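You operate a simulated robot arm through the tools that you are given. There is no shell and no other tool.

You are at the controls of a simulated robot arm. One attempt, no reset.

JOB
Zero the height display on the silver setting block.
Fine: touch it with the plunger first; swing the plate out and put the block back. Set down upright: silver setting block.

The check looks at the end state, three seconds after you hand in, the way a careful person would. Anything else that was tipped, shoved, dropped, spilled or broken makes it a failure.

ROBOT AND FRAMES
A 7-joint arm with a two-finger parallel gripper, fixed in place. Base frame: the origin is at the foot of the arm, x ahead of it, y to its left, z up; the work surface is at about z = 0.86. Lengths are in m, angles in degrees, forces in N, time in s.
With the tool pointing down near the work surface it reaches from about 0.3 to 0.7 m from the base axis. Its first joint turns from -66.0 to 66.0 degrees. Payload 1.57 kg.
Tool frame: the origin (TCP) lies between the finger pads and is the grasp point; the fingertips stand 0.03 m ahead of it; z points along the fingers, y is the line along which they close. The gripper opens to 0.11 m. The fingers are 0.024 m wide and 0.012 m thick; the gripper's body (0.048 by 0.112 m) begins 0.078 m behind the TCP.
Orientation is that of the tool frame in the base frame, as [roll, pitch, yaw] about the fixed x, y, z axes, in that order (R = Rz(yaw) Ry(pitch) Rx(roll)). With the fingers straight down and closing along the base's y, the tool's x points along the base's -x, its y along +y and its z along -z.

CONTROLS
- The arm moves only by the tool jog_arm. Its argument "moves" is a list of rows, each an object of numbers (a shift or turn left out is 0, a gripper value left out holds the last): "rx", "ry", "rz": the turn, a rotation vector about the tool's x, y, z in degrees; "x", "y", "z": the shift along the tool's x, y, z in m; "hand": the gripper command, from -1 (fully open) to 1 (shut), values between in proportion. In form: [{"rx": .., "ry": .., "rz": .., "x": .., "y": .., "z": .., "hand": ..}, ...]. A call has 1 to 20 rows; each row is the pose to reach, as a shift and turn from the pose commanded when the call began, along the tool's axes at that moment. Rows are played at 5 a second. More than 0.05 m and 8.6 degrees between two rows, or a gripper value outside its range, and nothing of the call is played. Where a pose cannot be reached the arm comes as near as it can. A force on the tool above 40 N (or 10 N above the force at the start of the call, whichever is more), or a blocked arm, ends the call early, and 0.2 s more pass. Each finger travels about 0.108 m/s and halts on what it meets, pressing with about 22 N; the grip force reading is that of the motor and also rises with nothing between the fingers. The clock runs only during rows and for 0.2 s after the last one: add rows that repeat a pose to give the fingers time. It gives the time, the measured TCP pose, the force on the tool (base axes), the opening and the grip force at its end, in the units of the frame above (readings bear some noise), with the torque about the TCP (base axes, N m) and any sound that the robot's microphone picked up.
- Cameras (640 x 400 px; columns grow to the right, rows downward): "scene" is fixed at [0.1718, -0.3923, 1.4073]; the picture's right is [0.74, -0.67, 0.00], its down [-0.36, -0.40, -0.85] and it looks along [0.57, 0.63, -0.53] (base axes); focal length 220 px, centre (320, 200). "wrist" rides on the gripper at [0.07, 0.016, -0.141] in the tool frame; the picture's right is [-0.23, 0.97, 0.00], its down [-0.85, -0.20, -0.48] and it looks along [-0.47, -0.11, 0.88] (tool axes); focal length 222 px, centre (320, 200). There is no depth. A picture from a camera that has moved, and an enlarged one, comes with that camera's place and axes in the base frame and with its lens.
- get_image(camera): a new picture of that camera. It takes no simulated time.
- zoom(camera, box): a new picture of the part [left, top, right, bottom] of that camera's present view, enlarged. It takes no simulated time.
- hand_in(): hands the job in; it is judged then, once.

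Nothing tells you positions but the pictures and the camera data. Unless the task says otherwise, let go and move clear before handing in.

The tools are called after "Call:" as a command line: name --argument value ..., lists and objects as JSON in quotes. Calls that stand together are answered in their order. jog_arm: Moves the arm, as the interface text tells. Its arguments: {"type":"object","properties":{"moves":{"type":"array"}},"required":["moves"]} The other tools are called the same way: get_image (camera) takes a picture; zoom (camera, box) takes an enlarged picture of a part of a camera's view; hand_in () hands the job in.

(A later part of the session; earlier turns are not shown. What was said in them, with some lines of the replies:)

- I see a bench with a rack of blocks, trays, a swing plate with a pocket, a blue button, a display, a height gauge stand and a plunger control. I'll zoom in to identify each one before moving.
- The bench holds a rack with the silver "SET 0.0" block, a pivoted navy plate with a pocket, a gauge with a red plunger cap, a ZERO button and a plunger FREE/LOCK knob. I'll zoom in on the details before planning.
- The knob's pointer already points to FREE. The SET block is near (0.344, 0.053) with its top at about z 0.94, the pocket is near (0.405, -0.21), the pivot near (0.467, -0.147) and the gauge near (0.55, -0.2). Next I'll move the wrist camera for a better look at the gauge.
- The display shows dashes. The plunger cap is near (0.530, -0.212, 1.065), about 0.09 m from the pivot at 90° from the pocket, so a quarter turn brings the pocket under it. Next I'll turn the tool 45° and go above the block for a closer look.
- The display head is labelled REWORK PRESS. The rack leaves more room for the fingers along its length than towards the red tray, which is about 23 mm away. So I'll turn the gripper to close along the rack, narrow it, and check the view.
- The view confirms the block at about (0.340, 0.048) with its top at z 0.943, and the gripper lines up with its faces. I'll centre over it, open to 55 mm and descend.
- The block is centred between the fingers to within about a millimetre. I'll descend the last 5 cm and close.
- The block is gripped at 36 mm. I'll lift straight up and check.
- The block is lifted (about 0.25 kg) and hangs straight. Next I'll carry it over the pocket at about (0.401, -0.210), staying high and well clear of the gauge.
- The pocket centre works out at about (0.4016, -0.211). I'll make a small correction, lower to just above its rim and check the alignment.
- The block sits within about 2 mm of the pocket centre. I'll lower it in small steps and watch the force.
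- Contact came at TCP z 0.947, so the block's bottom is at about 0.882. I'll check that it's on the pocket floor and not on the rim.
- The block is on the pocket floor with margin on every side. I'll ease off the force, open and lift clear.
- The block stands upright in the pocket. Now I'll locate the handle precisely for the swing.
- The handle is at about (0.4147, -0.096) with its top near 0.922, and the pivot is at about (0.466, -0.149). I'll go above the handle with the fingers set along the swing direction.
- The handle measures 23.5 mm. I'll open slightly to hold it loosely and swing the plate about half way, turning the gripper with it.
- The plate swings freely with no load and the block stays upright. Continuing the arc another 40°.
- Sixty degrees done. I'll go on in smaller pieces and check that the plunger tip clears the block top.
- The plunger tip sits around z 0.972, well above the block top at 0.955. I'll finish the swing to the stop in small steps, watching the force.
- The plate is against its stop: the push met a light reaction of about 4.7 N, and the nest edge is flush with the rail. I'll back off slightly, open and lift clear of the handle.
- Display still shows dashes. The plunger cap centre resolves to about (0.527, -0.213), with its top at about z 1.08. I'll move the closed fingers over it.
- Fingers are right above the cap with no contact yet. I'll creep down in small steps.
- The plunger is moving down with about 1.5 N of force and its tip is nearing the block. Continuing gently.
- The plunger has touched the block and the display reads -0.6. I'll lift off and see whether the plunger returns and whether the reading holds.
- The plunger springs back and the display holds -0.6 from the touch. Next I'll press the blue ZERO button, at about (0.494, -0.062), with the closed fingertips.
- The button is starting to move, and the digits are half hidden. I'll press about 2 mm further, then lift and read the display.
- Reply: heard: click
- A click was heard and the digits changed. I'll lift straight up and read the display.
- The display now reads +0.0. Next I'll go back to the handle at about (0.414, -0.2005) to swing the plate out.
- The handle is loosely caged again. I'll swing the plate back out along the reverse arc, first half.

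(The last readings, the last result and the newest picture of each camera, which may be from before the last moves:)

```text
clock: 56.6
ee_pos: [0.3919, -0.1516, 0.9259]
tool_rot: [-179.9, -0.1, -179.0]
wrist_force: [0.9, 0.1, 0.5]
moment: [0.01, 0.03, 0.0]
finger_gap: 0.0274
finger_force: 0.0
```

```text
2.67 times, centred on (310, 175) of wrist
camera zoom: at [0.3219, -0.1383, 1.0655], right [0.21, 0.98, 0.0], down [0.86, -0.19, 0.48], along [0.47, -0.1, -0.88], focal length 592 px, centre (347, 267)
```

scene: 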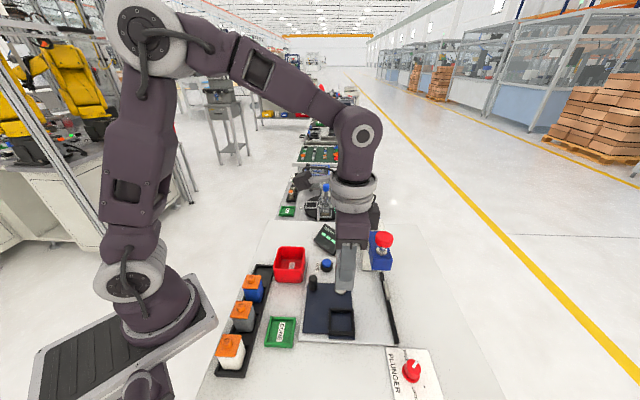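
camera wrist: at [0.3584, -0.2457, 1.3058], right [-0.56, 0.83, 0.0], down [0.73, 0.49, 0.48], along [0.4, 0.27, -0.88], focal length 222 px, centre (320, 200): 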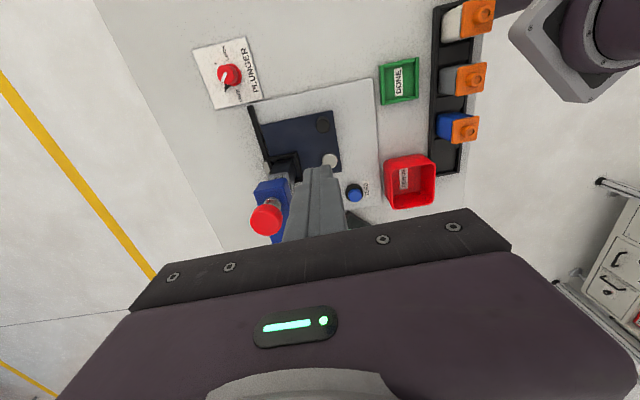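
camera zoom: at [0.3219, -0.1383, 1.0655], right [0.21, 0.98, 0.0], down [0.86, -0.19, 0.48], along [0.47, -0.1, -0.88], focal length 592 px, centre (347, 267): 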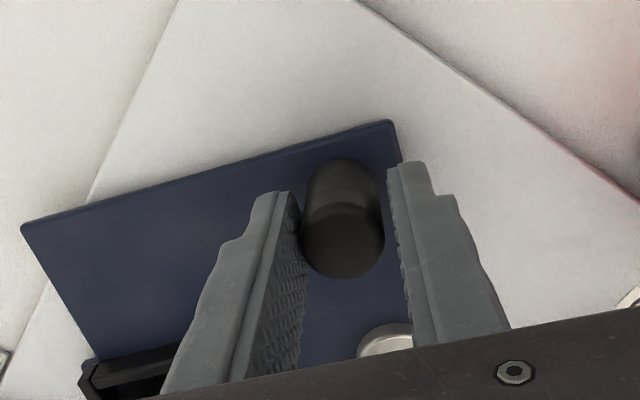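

Half way out, with the block still upright and no load. Now the second half.

Call:
jog_arm --moves '[{"x": -0.00018, "y": 0.0052, "rz": 4}, {"x": -0.00073, "y": 0.01037, "rz": 8}, {"x": -0.00163, "y": 0.01549, "rz": 12}, {"x": -0.00289, "y": 0.02053, "rz": 16}, {"x": -0.00449, "y": 0.02548, "rz": 20}, {"x": -0.00644, "y": 0.0303, "rz": 24}, {"x": -0.00872, "y": 0.03498, "rz": 28}, {"x": -0.01132, "y": 0.03948, "rz": 32}, {"x": -0.01423, "y": 0.04379, "rz": 36}, {"x": -0.01743, "y": 0.04789, "rz": 40}, {"x": -0.01914, "y": 0.04985, "rz": 42}, {"x": -0.02091, "y": 0.05175, "rz": 44}, {"x": -0.02091, "y": 0.05175, "rz": 44}]'

Call:
zoom --camera "scene" --box '[280, 210, 420, 350]'

Call:
zoom --camera "wrist" --box '[210, 100, 410, 250]'

```text
clock: 59.4
ee_pos: [0.4117, -0.1002, 0.9248]
tool_rot: [180.0, 0.0, 136.9]
wrist_force: [0.7, -0.3, 0.0]
moment: [0.02, 0.0, 0.0]
finger_gap: 0.0283
finger_force: 0.8
```

```text
2.86 times, centred on (350, 280) of scene
camera zoom: at [0.1718, -0.3923, 1.4073], right [0.74, -0.67, 0.0], down [-0.36, -0.4, -0.85], along [0.57, 0.63, -0.53], focal length 628 px, centre (234, -29)
```

zoom: 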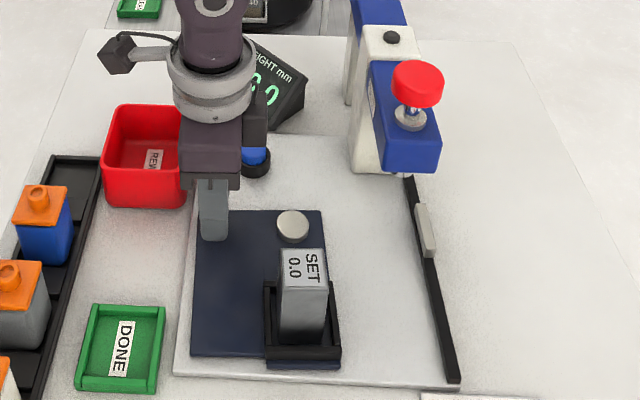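

```text
2.67 times, centred on (310, 175) of wrist
camera zoom: at [0.3713, -0.0421, 1.065], right [0.83, 0.56, 0.0], down [0.49, -0.73, 0.48], along [0.27, -0.4, -0.88], focal length 592 px, centre (347, 267)
```

zoom: 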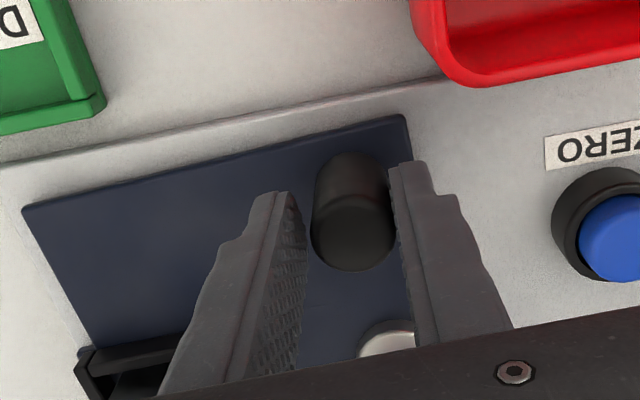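

Call:
zoom --camera "scene" --box '[290, 255, 370, 345]'

```text
4.44 times, centred on (330, 300) of scene
camera zoom: at [0.1718, -0.3923, 1.4073], right [0.74, -0.67, 0.0], down [-0.36, -0.4, -0.85], along [0.57, 0.63, -0.53], focal length 978 px, centre (276, -244)
```

zoom: 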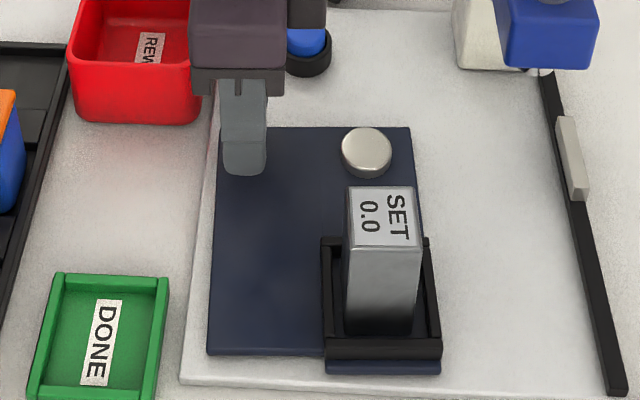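

The plate is about 3° short of its original rest position. I'll close gently on the handle and nudge it the last few degrees.

Call:
jog_arm --moves '[{"hand": 0.6}, {"hand": 0.6}, {"y": 0.0015, "rz": 1.2, "hand": 0.6}, {"y": 0.003, "rz": 2.3, "hand": 0.6}, {"x": -0.00014, "y": 0.0043, "rz": 3.3, "hand": 0.6}, {"x": -0.00014, "y": 0.0043, "rz": 3.3, "hand": 0.6}]'

Call:
zoom --camera "scene" --box '[290, 255, 370, 345]'

```text
clock: 60.8
ee_pos: [0.4136, -0.098, 0.9257]
tool_rot: [-179.9, -0.2, 133.6]
wrist_force: [-0.8, 2.9, -26.1]
moment: [0.43, -0.38, 0.02]
finger_gap: 0.0235
finger_force: 35.7
```

```text
4.44 times, centred on (330, 300) of scene
camera zoom: at [0.1721, -0.3923, 1.4073], right [0.74, -0.67, 0.0], down [-0.36, -0.4, -0.85], along [0.57, 0.63, -0.53], focal length 978 px, centre (276, -244)
```

zoom: 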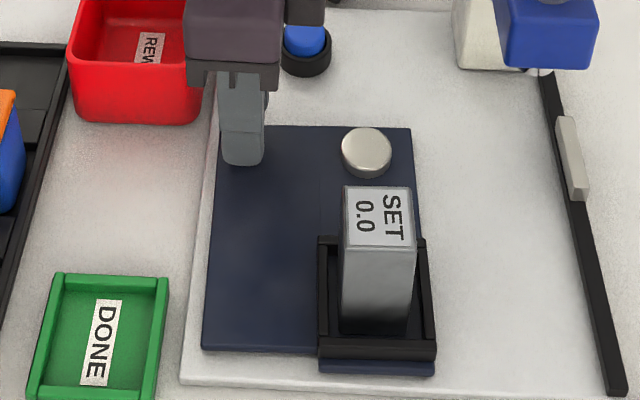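

Call:
jog_arm --moves '[{"hand": 0.5}, {"hand": 0.45}, {"hand": 0.45}]'

Call:
zoom --camera "scene" --box '[290, 255, 370, 345]'

Call:
zoom --camera "wrist" --box '[210, 100, 410, 250]'

```text
clock: 61.6
ee_pos: [0.4133, -0.0978, 0.925]
tool_rot: [179.9, 0.0, 133.7]
wrist_force: [-0.2, -0.6, -0.5]
moment: [-0.02, 0.01, 0.03]
finger_gap: 0.0302
finger_force: 0.0
```

```text
4.44 times, centred on (330, 300) of scene
camera zoom: at [0.1718, -0.3923, 1.4073], right [0.74, -0.67, 0.0], down [-0.36, -0.4, -0.85], along [0.57, 0.63, -0.53], focal length 978 px, centre (276, -244)
```

zoom: 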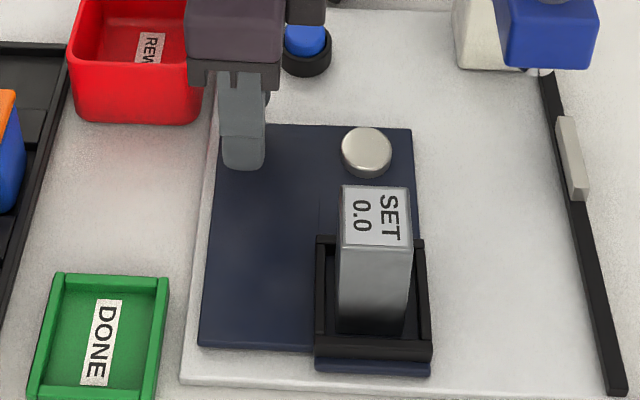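

```text
2.67 times, centred on (310, 175) of wrist
camera zoom: at [0.3778, -0.0376, 1.0656], right [0.86, 0.51, 0.0], down [0.45, -0.76, 0.48], along [0.24, -0.41, -0.88], focal length 592 px, centre (347, 267)
```

zoom: 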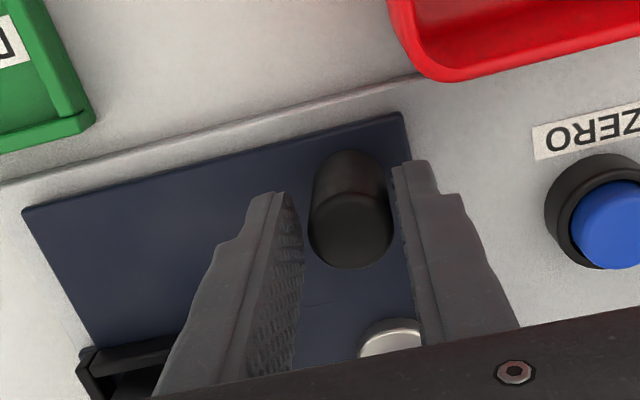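

The plate has settled exactly at its original out position. I'll open, lift off and move above the block to pick it up.

Call:
jog_arm --moves '[{"hand": 0.2}, {"hand": 0.1}, {"z": -0.03}, {"z": -0.07}, {"z": -0.11}, {"z": -0.16}, {"x": -0.0183, "y": -0.0219, "z": -0.16, "rz": -1.3, "hand": 0.0}, {"x": -0.0366, "y": -0.0437, "z": -0.16, "rz": -1.3}, {"x": -0.0548, "y": -0.0656, "z": -0.16, "rz": -1.3}, {"x": -0.0731, "y": -0.0874, "z": -0.16, "rz": -1.3}, {"x": -0.0731, "y": -0.0874, "z": -0.16, "rz": -1.3}]'

Call:
get_image --camera "wrist"

Call:
zoom --camera "wrist" --box '[240, 80, 420, 220]'

Call:
zoom --camera "scene" --box '[280, 200, 420, 350]'

```text
clock: 64.0
ee_pos: [0.4027, -0.21, 1.0855]
tool_rot: [180.0, 0.0, 135.0]
wrist_force: [-0.2, -0.4, 0.0]
moment: [-0.02, 0.0, 0.02]
finger_gap: 0.055
finger_force: 0.0
```

```text
taken
camera wrist: at [0.3654, -0.1498, 1.2263], right [0.85, 0.53, 0.0], down [0.46, -0.75, 0.48], along [0.25, -0.41, -0.88], focal length 222 px, centre (320, 200)
```

wrist: 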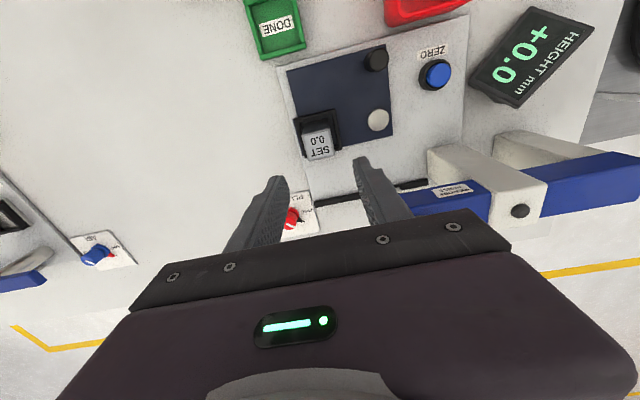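

```text
2.86 times, centred on (330, 150) of wrist
camera zoom: at [0.3654, -0.1498, 1.2263], right [0.85, 0.53, 0.0], down [0.46, -0.75, 0.48], along [0.25, -0.41, -0.88], focal length 635 px, centre (291, 343)
```

zoom: 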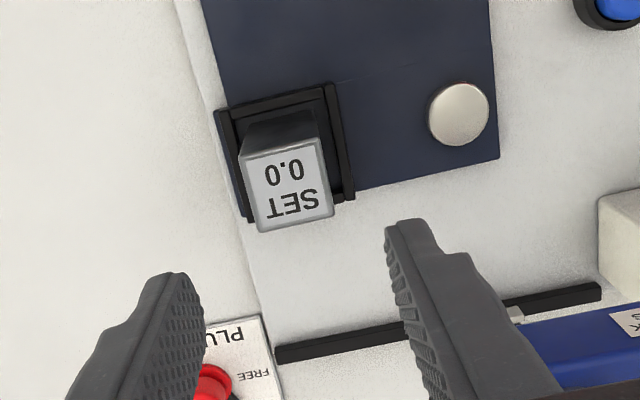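

```text
2.67 times, centred on (350, 275) of scene
camera zoom: at [0.1718, -0.3923, 1.4073], right [0.74, -0.67, 0.0], down [-0.36, -0.4, -0.85], along [0.57, 0.63, -0.53], focal length 587 px, centre (240, 0)
```

zoom: 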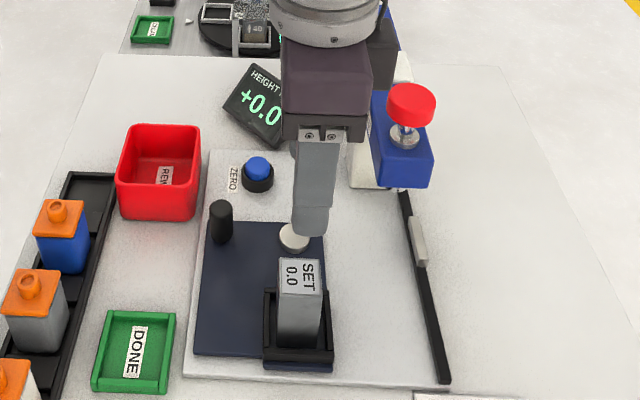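

The display reads +0.0 and the block is at about (0.4014, -0.211), well aligned. I'll descend and grip it.

Call:
jog_arm --moves '[{"y": -0.0015, "z": 0.03}, {"y": -0.0015, "z": 0.06}, {"y": -0.0015, "z": 0.085}, {"y": -0.0015, "z": 0.095}, {"y": -0.0015, "z": 0.095}]'

Call:
zoom --camera "wrist" --box '[230, 100, 410, 240]'

```text
clock: 65.2
ee_pos: [0.4004, -0.2107, 0.9904]
tool_rot: [180.0, 0.0, 135.0]
wrist_force: [-0.2, -0.2, -0.3]
moment: [-0.05, -0.04, -0.01]
finger_gap: 0.0549
finger_force: 0.1
```

```text
2.86 times, centred on (320, 170) of wrist
camera zoom: at [0.3631, -0.1516, 1.1305], right [0.85, 0.53, 0.0], down [0.46, -0.75, 0.48], along [0.25, -0.41, -0.88], focal length 635 px, centre (320, 286)
```

zoom: 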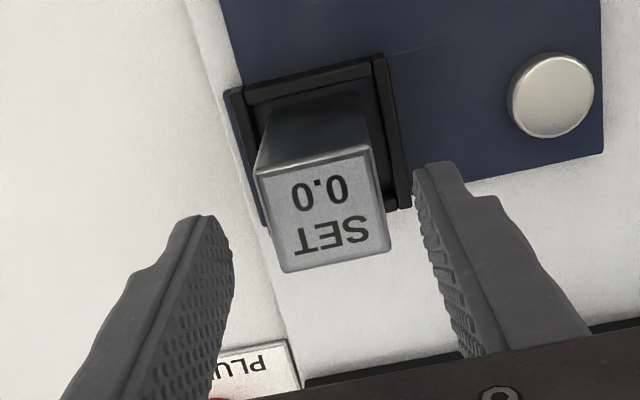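

Call:
jog_arm --moves '[{"z": 0.015}, {"z": 0.03}, {"z": 0.041}, {"z": 0.041}, {"z": 0.041, "hand": 0.3}, {"z": 0.041, "hand": 1}, {"z": 0.041, "hand": 1}, {"z": 0.041, "hand": 1}]'

Call:
zoom --camera "wrist" --box '[230, 100, 410, 240]'

```text
clock: 67.0
ee_pos: [0.401, -0.211, 0.9489]
tool_rot: [-180.0, 0.0, 135.1]
wrist_force: [0.5, -0.3, 0.9]
moment: [0.02, 0.05, -0.06]
finger_gap: 0.0357
finger_force: 22.0
```

```text
2.86 times, centred on (320, 170) of wrist
camera zoom: at [0.3632, -0.151, 1.0897], right [0.85, 0.53, 0.0], down [0.46, -0.75, 0.48], along [0.25, -0.41, -0.88], focal length 635 px, centre (320, 286)
```

zoom: 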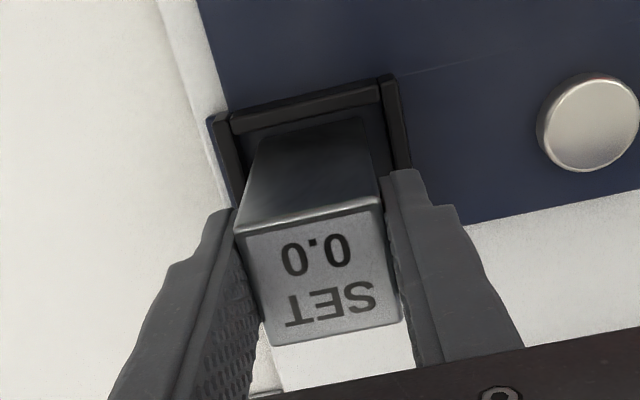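

The block is gripped. I'll lift straight up, then carry it back over its rack slot.

Call:
jog_arm --moves '[{"z": -0.01}, {"z": -0.03}, {"z": -0.06}, {"z": -0.1}, {"z": -0.14}, {"z": -0.15}, {"x": 0.0284, "y": 0.0176, "z": -0.15}, {"x": 0.0567, "y": 0.0351, "z": -0.15}, {"x": 0.0851, "y": 0.0527, "z": -0.15}, {"x": 0.1134, "y": 0.0703, "z": -0.15}, {"x": 0.1418, "y": 0.0879, "z": -0.15}, {"x": 0.1702, "y": 0.1055, "z": -0.15}, {"x": 0.1985, "y": 0.1231, "z": -0.15}, {"x": 0.2265, "y": 0.1407, "z": -0.15}, {"x": 0.2265, "y": 0.1407, "z": -0.15}, {"x": 0.2265, "y": 0.1407, "z": -0.15}]'

Call:
get_image --camera "wrist"

Call:
zoom --camera "wrist" --box '[220, 80, 400, 220]'

Call:
zoom --camera "scene" --box '[210, 180, 370, 320]'

```text
clock: 70.4
ee_pos: [0.3382, 0.0483, 1.1005]
tool_rot: [-179.9, 0.0, 135.0]
wrist_force: [0.1, -0.3, -2.8]
moment: [-0.02, -0.01, 0.0]
finger_gap: 0.0358
finger_force: 22.0
```

```text
taken
camera wrist: at [0.3015, 0.1083, 1.2406], right [0.85, 0.53, 0.0], down [0.46, -0.75, 0.48], along [0.25, -0.41, -0.88], focal length 222 px, centre (320, 200)
```

wrist: 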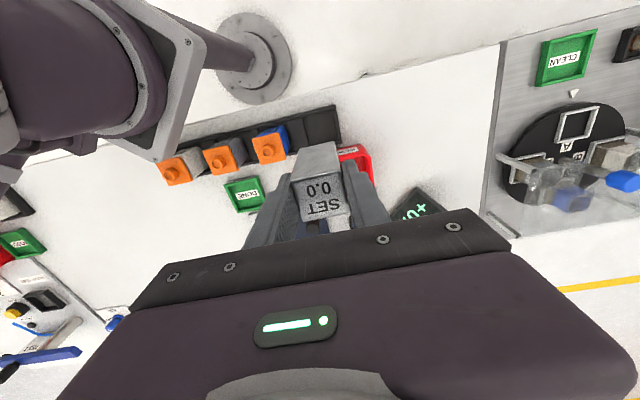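

```text
2.86 times, centred on (310, 150) of wrist
camera zoom: at [0.3015, 0.1083, 1.2406], right [0.85, 0.53, 0.0], down [0.46, -0.75, 0.48], along [0.25, -0.41, -0.88], focal length 635 px, centre (349, 343)
```

zoom: 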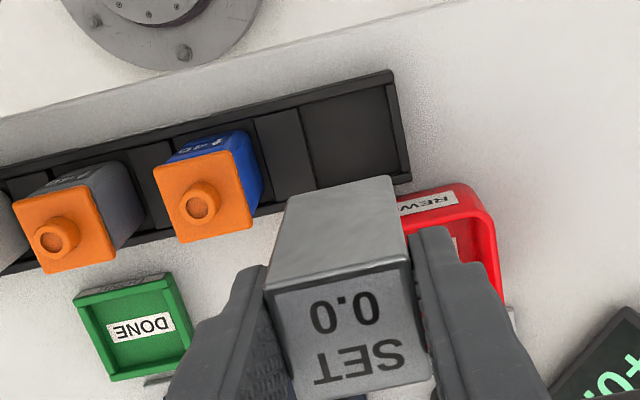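

```text
2.86 times, centred on (290, 250) of scene
camera zoom: at [0.1718, -0.3923, 1.4073], right [0.74, -0.67, 0.0], down [-0.36, -0.4, -0.85], along [0.57, 0.63, -0.53], focal length 628 px, centre (406, 57)
```

zoom: 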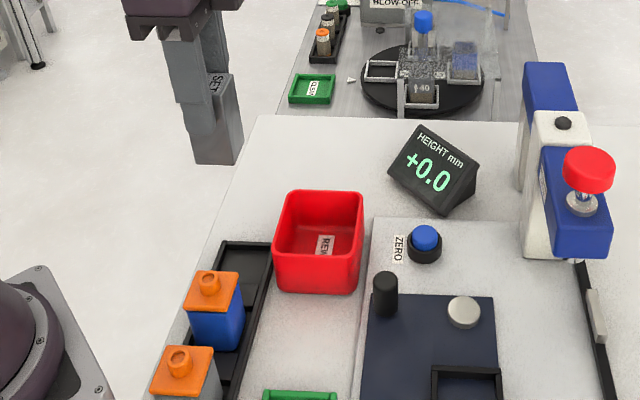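

The display still shows +0.0 and the slot centre is at about (0.339, 0.049), directly under the block. I'll lower it down to just above the slot floor.

Call:
jog_arm --moves '[{"y": 0.0012, "z": 0.03}, {"y": 0.0012, "z": 0.06}, {"y": 0.0012, "z": 0.09}, {"y": 0.0012, "z": 0.115}, {"y": 0.0012, "z": 0.13}, {"y": 0.0012, "z": 0.13}]'

Call:
zoom --camera "wrist" --box '[230, 100, 410, 240]'

Call:
zoom --camera "scene" --box '[220, 220, 320, 320]'

```text
clock: 71.8
ee_pos: [0.3421, 0.0479, 0.9687]
tool_rot: [180.0, 0.0, 134.9]
wrist_force: [-0.3, 0.0, -2.1]
moment: [0.02, -0.03, 0.01]
finger_gap: 0.0361
finger_force: 22.2
```

```text
2.86 times, centred on (320, 170) of wrist
camera zoom: at [0.3047, 0.1079, 1.1082], right [0.85, 0.53, 0.0], down [0.46, -0.75, 0.48], along [0.25, -0.41, -0.88], focal length 635 px, centre (320, 286)
```

zoom: 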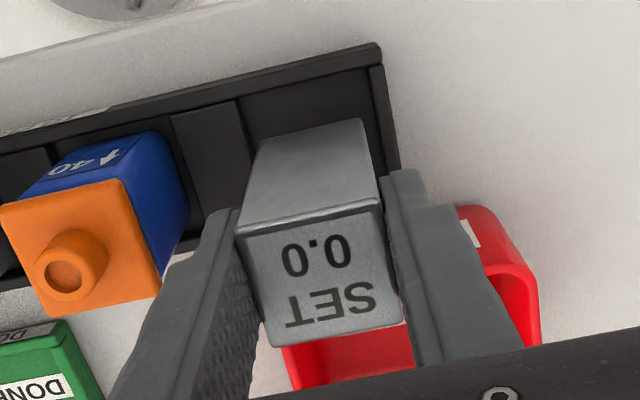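

```text
4.00 times, centred on (270, 270) of scene
camera zoom: at [0.1718, -0.3923, 1.4073], right [0.74, -0.67, 0.0], down [-0.36, -0.4, -0.85], along [0.57, 0.63, -0.53], focal length 880 px, centre (520, -80)
```

zoom: 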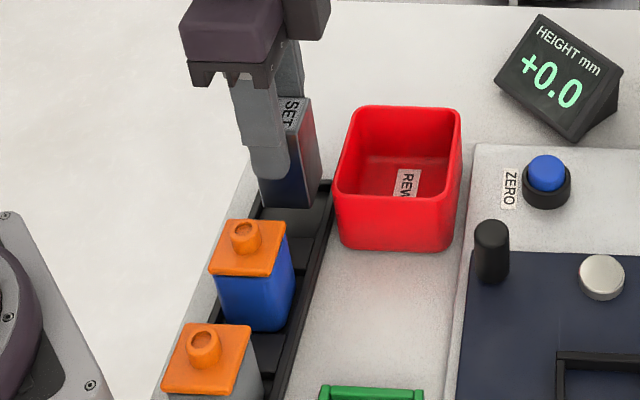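

Call:
zoom --camera "wrist" --box '[270, 105, 360, 175]'

Call:
zoom --camera "scene" --box '[250, 240, 310, 290]'

```text
5.71 times, centred on (315, 140) of wrist
camera zoom: at [0.3047, 0.1079, 1.1082], right [0.85, 0.53, 0.0], down [0.46, -0.75, 0.48], along [0.25, -0.41, -0.88], focal length 1269 px, centre (349, 543)
```

zoom: 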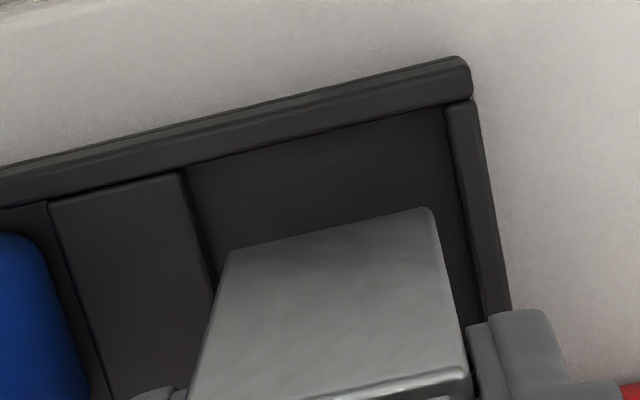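

```text
8.00 times, centred on (280, 265) of scene
camera zoom: at [0.1718, -0.3923, 1.4073], right [0.74, -0.67, 0.0], down [-0.36, -0.4, -0.85], along [0.57, 0.63, -0.53], focal length 1760 px, centre (640, -320)
```

zoom: 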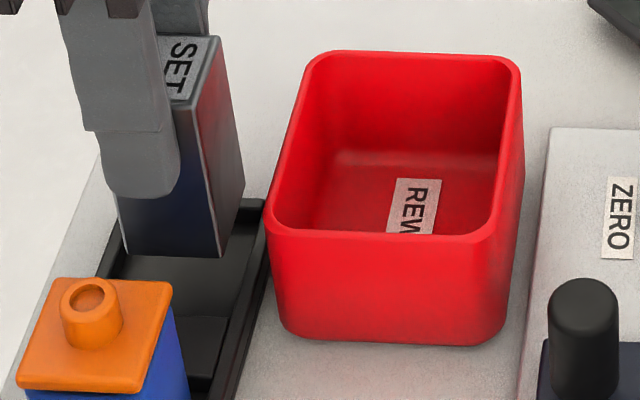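

The slot walls show the block is about 4–5 mm too close to the tray side of the slot. I'll shift it by that amount and recheck before lowering.

Call:
jog_arm --moves '[{"x": 0.0022, "y": -0.0005}, {"x": 0.0045, "y": -0.001}, {"x": 0.0045, "y": -0.001}, {"x": 0.0045, "y": -0.001}]'

Call:
zoom --camera "wrist" --box '[270, 105, 360, 175]'

Call:
zoom --camera "scene" --box '[250, 240, 310, 290]'

```text
clock: 72.8
ee_pos: [0.3385, 0.0521, 0.9693]
tool_rot: [179.9, 0.0, 135.0]
wrist_force: [0.0, 0.1, -2.2]
moment: [-0.01, 0.03, -0.01]
finger_gap: 0.0358
finger_force: 21.7
```

```text
5.71 times, centred on (315, 140) of wrist
camera zoom: at [0.3007, 0.1112, 1.1095], right [0.85, 0.53, 0.0], down [0.46, -0.75, 0.48], along [0.25, -0.41, -0.88], focal length 1269 px, centre (349, 543)
```

zoom: 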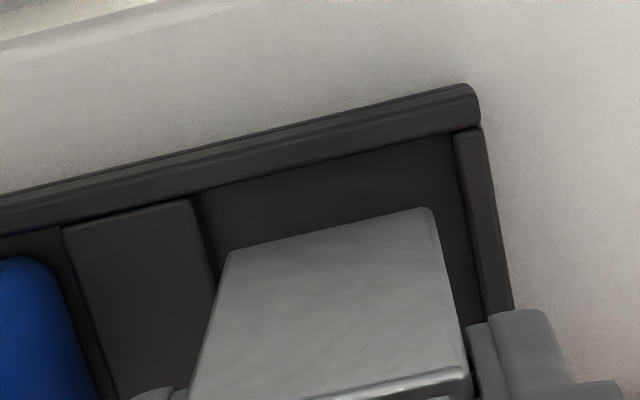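

```text
8.00 times, centred on (280, 265) of scene
camera zoom: at [0.1718, -0.3923, 1.4073], right [0.74, -0.67, 0.0], down [-0.36, -0.4, -0.85], along [0.57, 0.63, -0.53], focal length 1760 px, centre (640, -320)
```

zoom: 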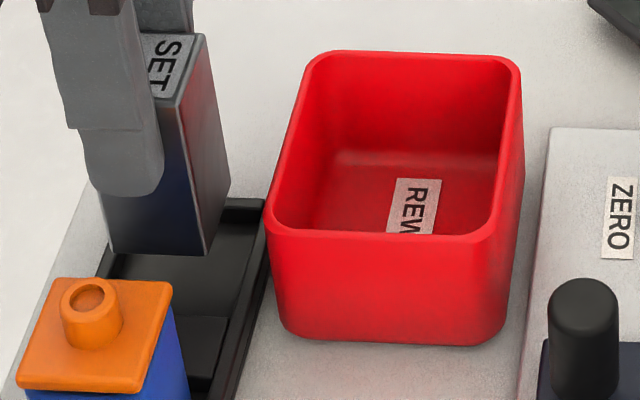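

The block is now centred in the slot on both axes. Lowering to just above the floor.

Call:
jog_arm --moves '[{"z": 0.01}, {"z": 0.02}, {"z": 0.025}, {"z": 0.025}]'

Call:
zoom --camera "scene" --box '[250, 240, 310, 290]'

Call:
zoom --camera "wrist" --box '[270, 105, 360, 175]'

```text
clock: 73.8
ee_pos: [0.3374, 0.0504, 0.9427]
tool_rot: [-180.0, 0.0, 135.0]
wrist_force: [1.5, -0.1, -2.1]
moment: [-0.01, 0.02, 0.0]
finger_gap: 0.0361
finger_force: 22.0
```

```text
8.00 times, centred on (280, 265) of scene
camera zoom: at [0.1718, -0.3923, 1.4073], right [0.74, -0.67, 0.0], down [-0.36, -0.4, -0.85], along [0.57, 0.63, -0.53], focal length 1760 px, centre (640, -320)
```

zoom: 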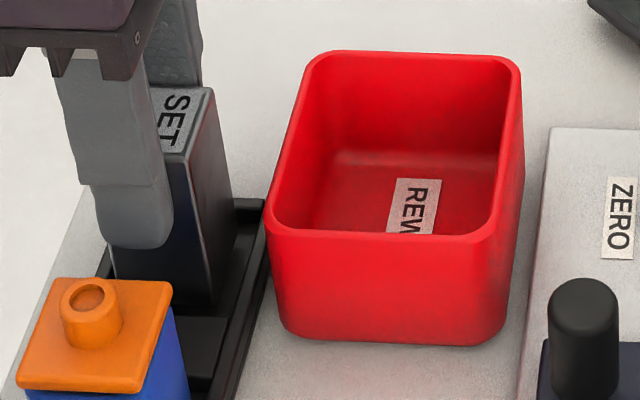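

```text
5.71 times, centred on (315, 140) of wrist
camera zoom: at [0.2999, 0.1106, 1.0841], right [0.85, 0.53, 0.0], down [0.46, -0.75, 0.48], along [0.25, -0.41, -0.88], focal length 1269 px, centre (349, 543)
```

zoom: 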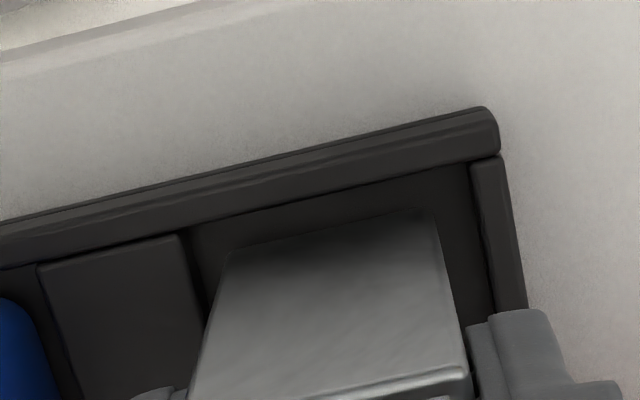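

Call:
jog_arm --moves '[{"z": 0.002}, {"z": 0.004}, {"z": 0.004}]'

```text
clock: 74.6
ee_pos: [0.3378, 0.0516, 0.9406]
tool_rot: [-180.0, -0.1, 135.1]
wrist_force: [0.0, 0.0, -3.0]
moment: [0.01, -0.05, 0.02]
finger_gap: 0.0361
finger_force: 22.0
```

Call:
jog_arm --moves '[{"z": 0.0015}, {"z": 0.003}, {"z": 0.003}]'

```text
clock: 75.4
ee_pos: [0.3382, 0.0509, 0.9382]
tool_rot: [180.0, 0.0, 134.9]
wrist_force: [-0.4, -3.2, 16.7]
moment: [-0.22, -0.03, 0.0]
finger_gap: 0.0358
finger_force: 21.9
```

The block touched the slot floor at TCP z 0.938, as expected. I'll ease the force, open and lift clear.

Call:
jog_arm --moves '[{"z": -0.0012}, {"z": -0.0018}, {"z": -0.0018, "hand": 0.3}, {"z": -0.0018, "hand": 0.1}, {"z": -0.0018, "hand": 0.05}, {"z": -0.0018, "hand": 0.05}, {"z": -0.01}, {"z": -0.03}, {"z": -0.06}, {"z": -0.1}, {"z": -0.15}, {"z": -0.19}, {"z": -0.19}]'

Call:
get_image --camera "scene"

Call:
zoom --camera "scene" --box '[200, 200, 420, 380]'

Call:
zoom --camera "wrist" --box '[220, 90, 400, 220]'

```text
clock: 78.2
ee_pos: [0.336, 0.052, 1.1279]
tool_rot: [179.9, 0.0, 135.0]
wrist_force: [-0.5, -0.2, -0.1]
moment: [0.01, 0.03, 0.02]
finger_gap: 0.0522
finger_force: 0.0
```

```text
taken
```

scene: 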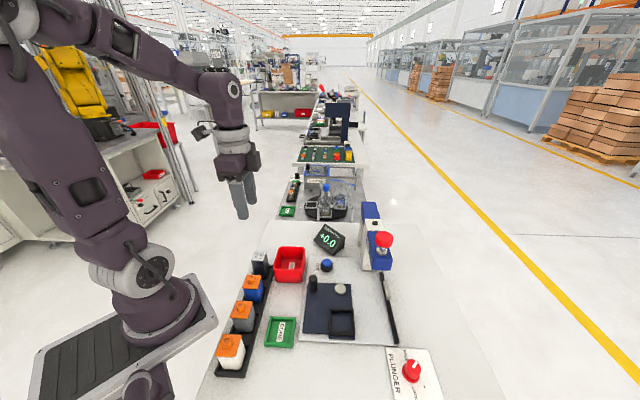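

```text
2.22 times, centred on (310, 290) of scene
camera zoom: at [0.1718, -0.3923, 1.4073], right [0.74, -0.67, 0.0], down [-0.36, -0.4, -0.85], along [0.57, 0.63, -0.53], focal length 489 px, centre (342, 0)
```

zoom: 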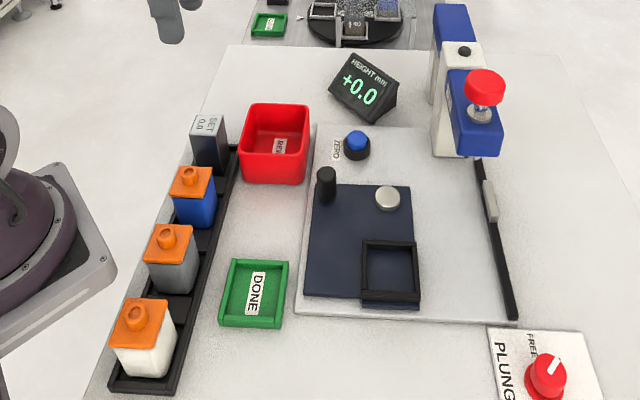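

```text
3.08 times, centred on (310, 155) of wrist
camera zoom: at [0.2989, 0.1108, 1.2691], right [0.85, 0.53, 0.0], down [0.46, -0.75, 0.48], along [0.25, -0.41, -0.88], focal length 684 px, centre (351, 338)
```

zoom: 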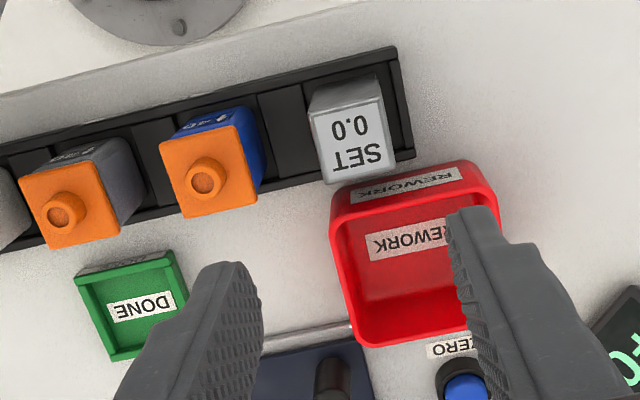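

Call:
zoom --camera "scene" --box '[235, 240, 315, 310]'

Call:
zoom --camera "scene" --box '[290, 200, 410, 300]'

Call:
zoom --camera "scene" --box '[380, 340, 450, 400]'

```text
5.71 times, centred on (275, 275) of scene
camera zoom: at [0.1718, -0.3923, 1.4073], right [0.74, -0.67, 0.0], down [-0.36, -0.4, -0.85], along [0.57, 0.63, -0.53], focal length 1257 px, centre (577, -229)
```

zoom: 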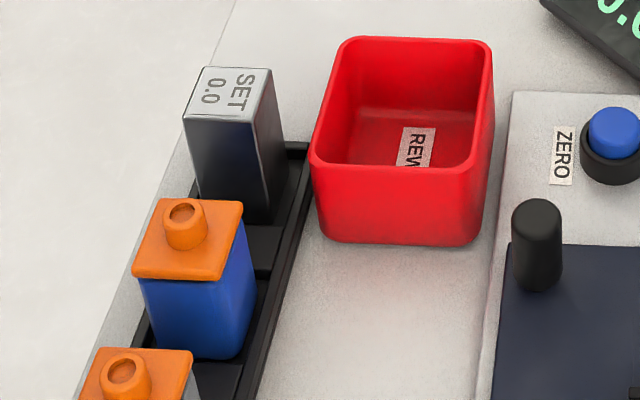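

```text
4.00 times, centred on (350, 250) of scene
camera zoom: at [0.1718, -0.3923, 1.4073], right [0.74, -0.67, 0.0], down [-0.36, -0.4, -0.85], along [0.57, 0.63, -0.53], focal length 880 px, centre (200, 0)
```

zoom: 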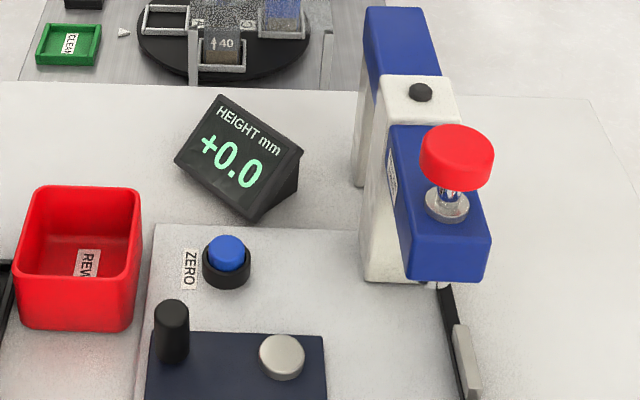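

```text
6.67 times, centred on (415, 370) of scene
camera zoom: at [0.1718, -0.3923, 1.4073], right [0.74, -0.67, 0.0], down [-0.36, -0.4, -0.85], along [0.57, 0.63, -0.53], focal length 1467 px, centre (-313, -933)
```

zoom: 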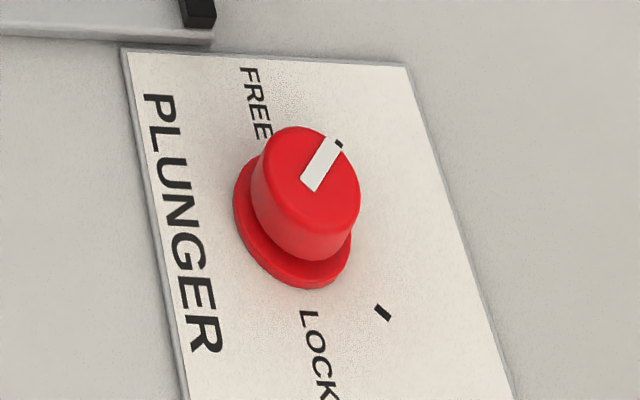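

The display reads +0.0, the plate is back out with its pocket empty, and the setting block stands upright in its rack slot. The plunger is up and FREE as before, nothing else moved, and the arm is clear with an open gripper, so I'm handing in.

Call:
hand_in

```text
The job is handed in.
```

The height display is zeroed on the silver setting block and now reads +0.0. I've handed the job in.

- **Touch:** I put the block in the plate's pocket, swung it under the gauge and pressed the plunger onto it. The display read -0.6 and held that after the plunger sprang back.
- **Zero:** I pressed the ZERO button and heard it click, and the display changed to +0.0. I did not touch the block a second time to confirm the reading.
- **Put back:** The plate is swung out to where it started. The block stands upright in its rack slot, within a few millimetres of its original spot.

In the final pictures nothing else had moved. The plunger is up, its knob is still on FREE, and the arm is clear with the gripper open.
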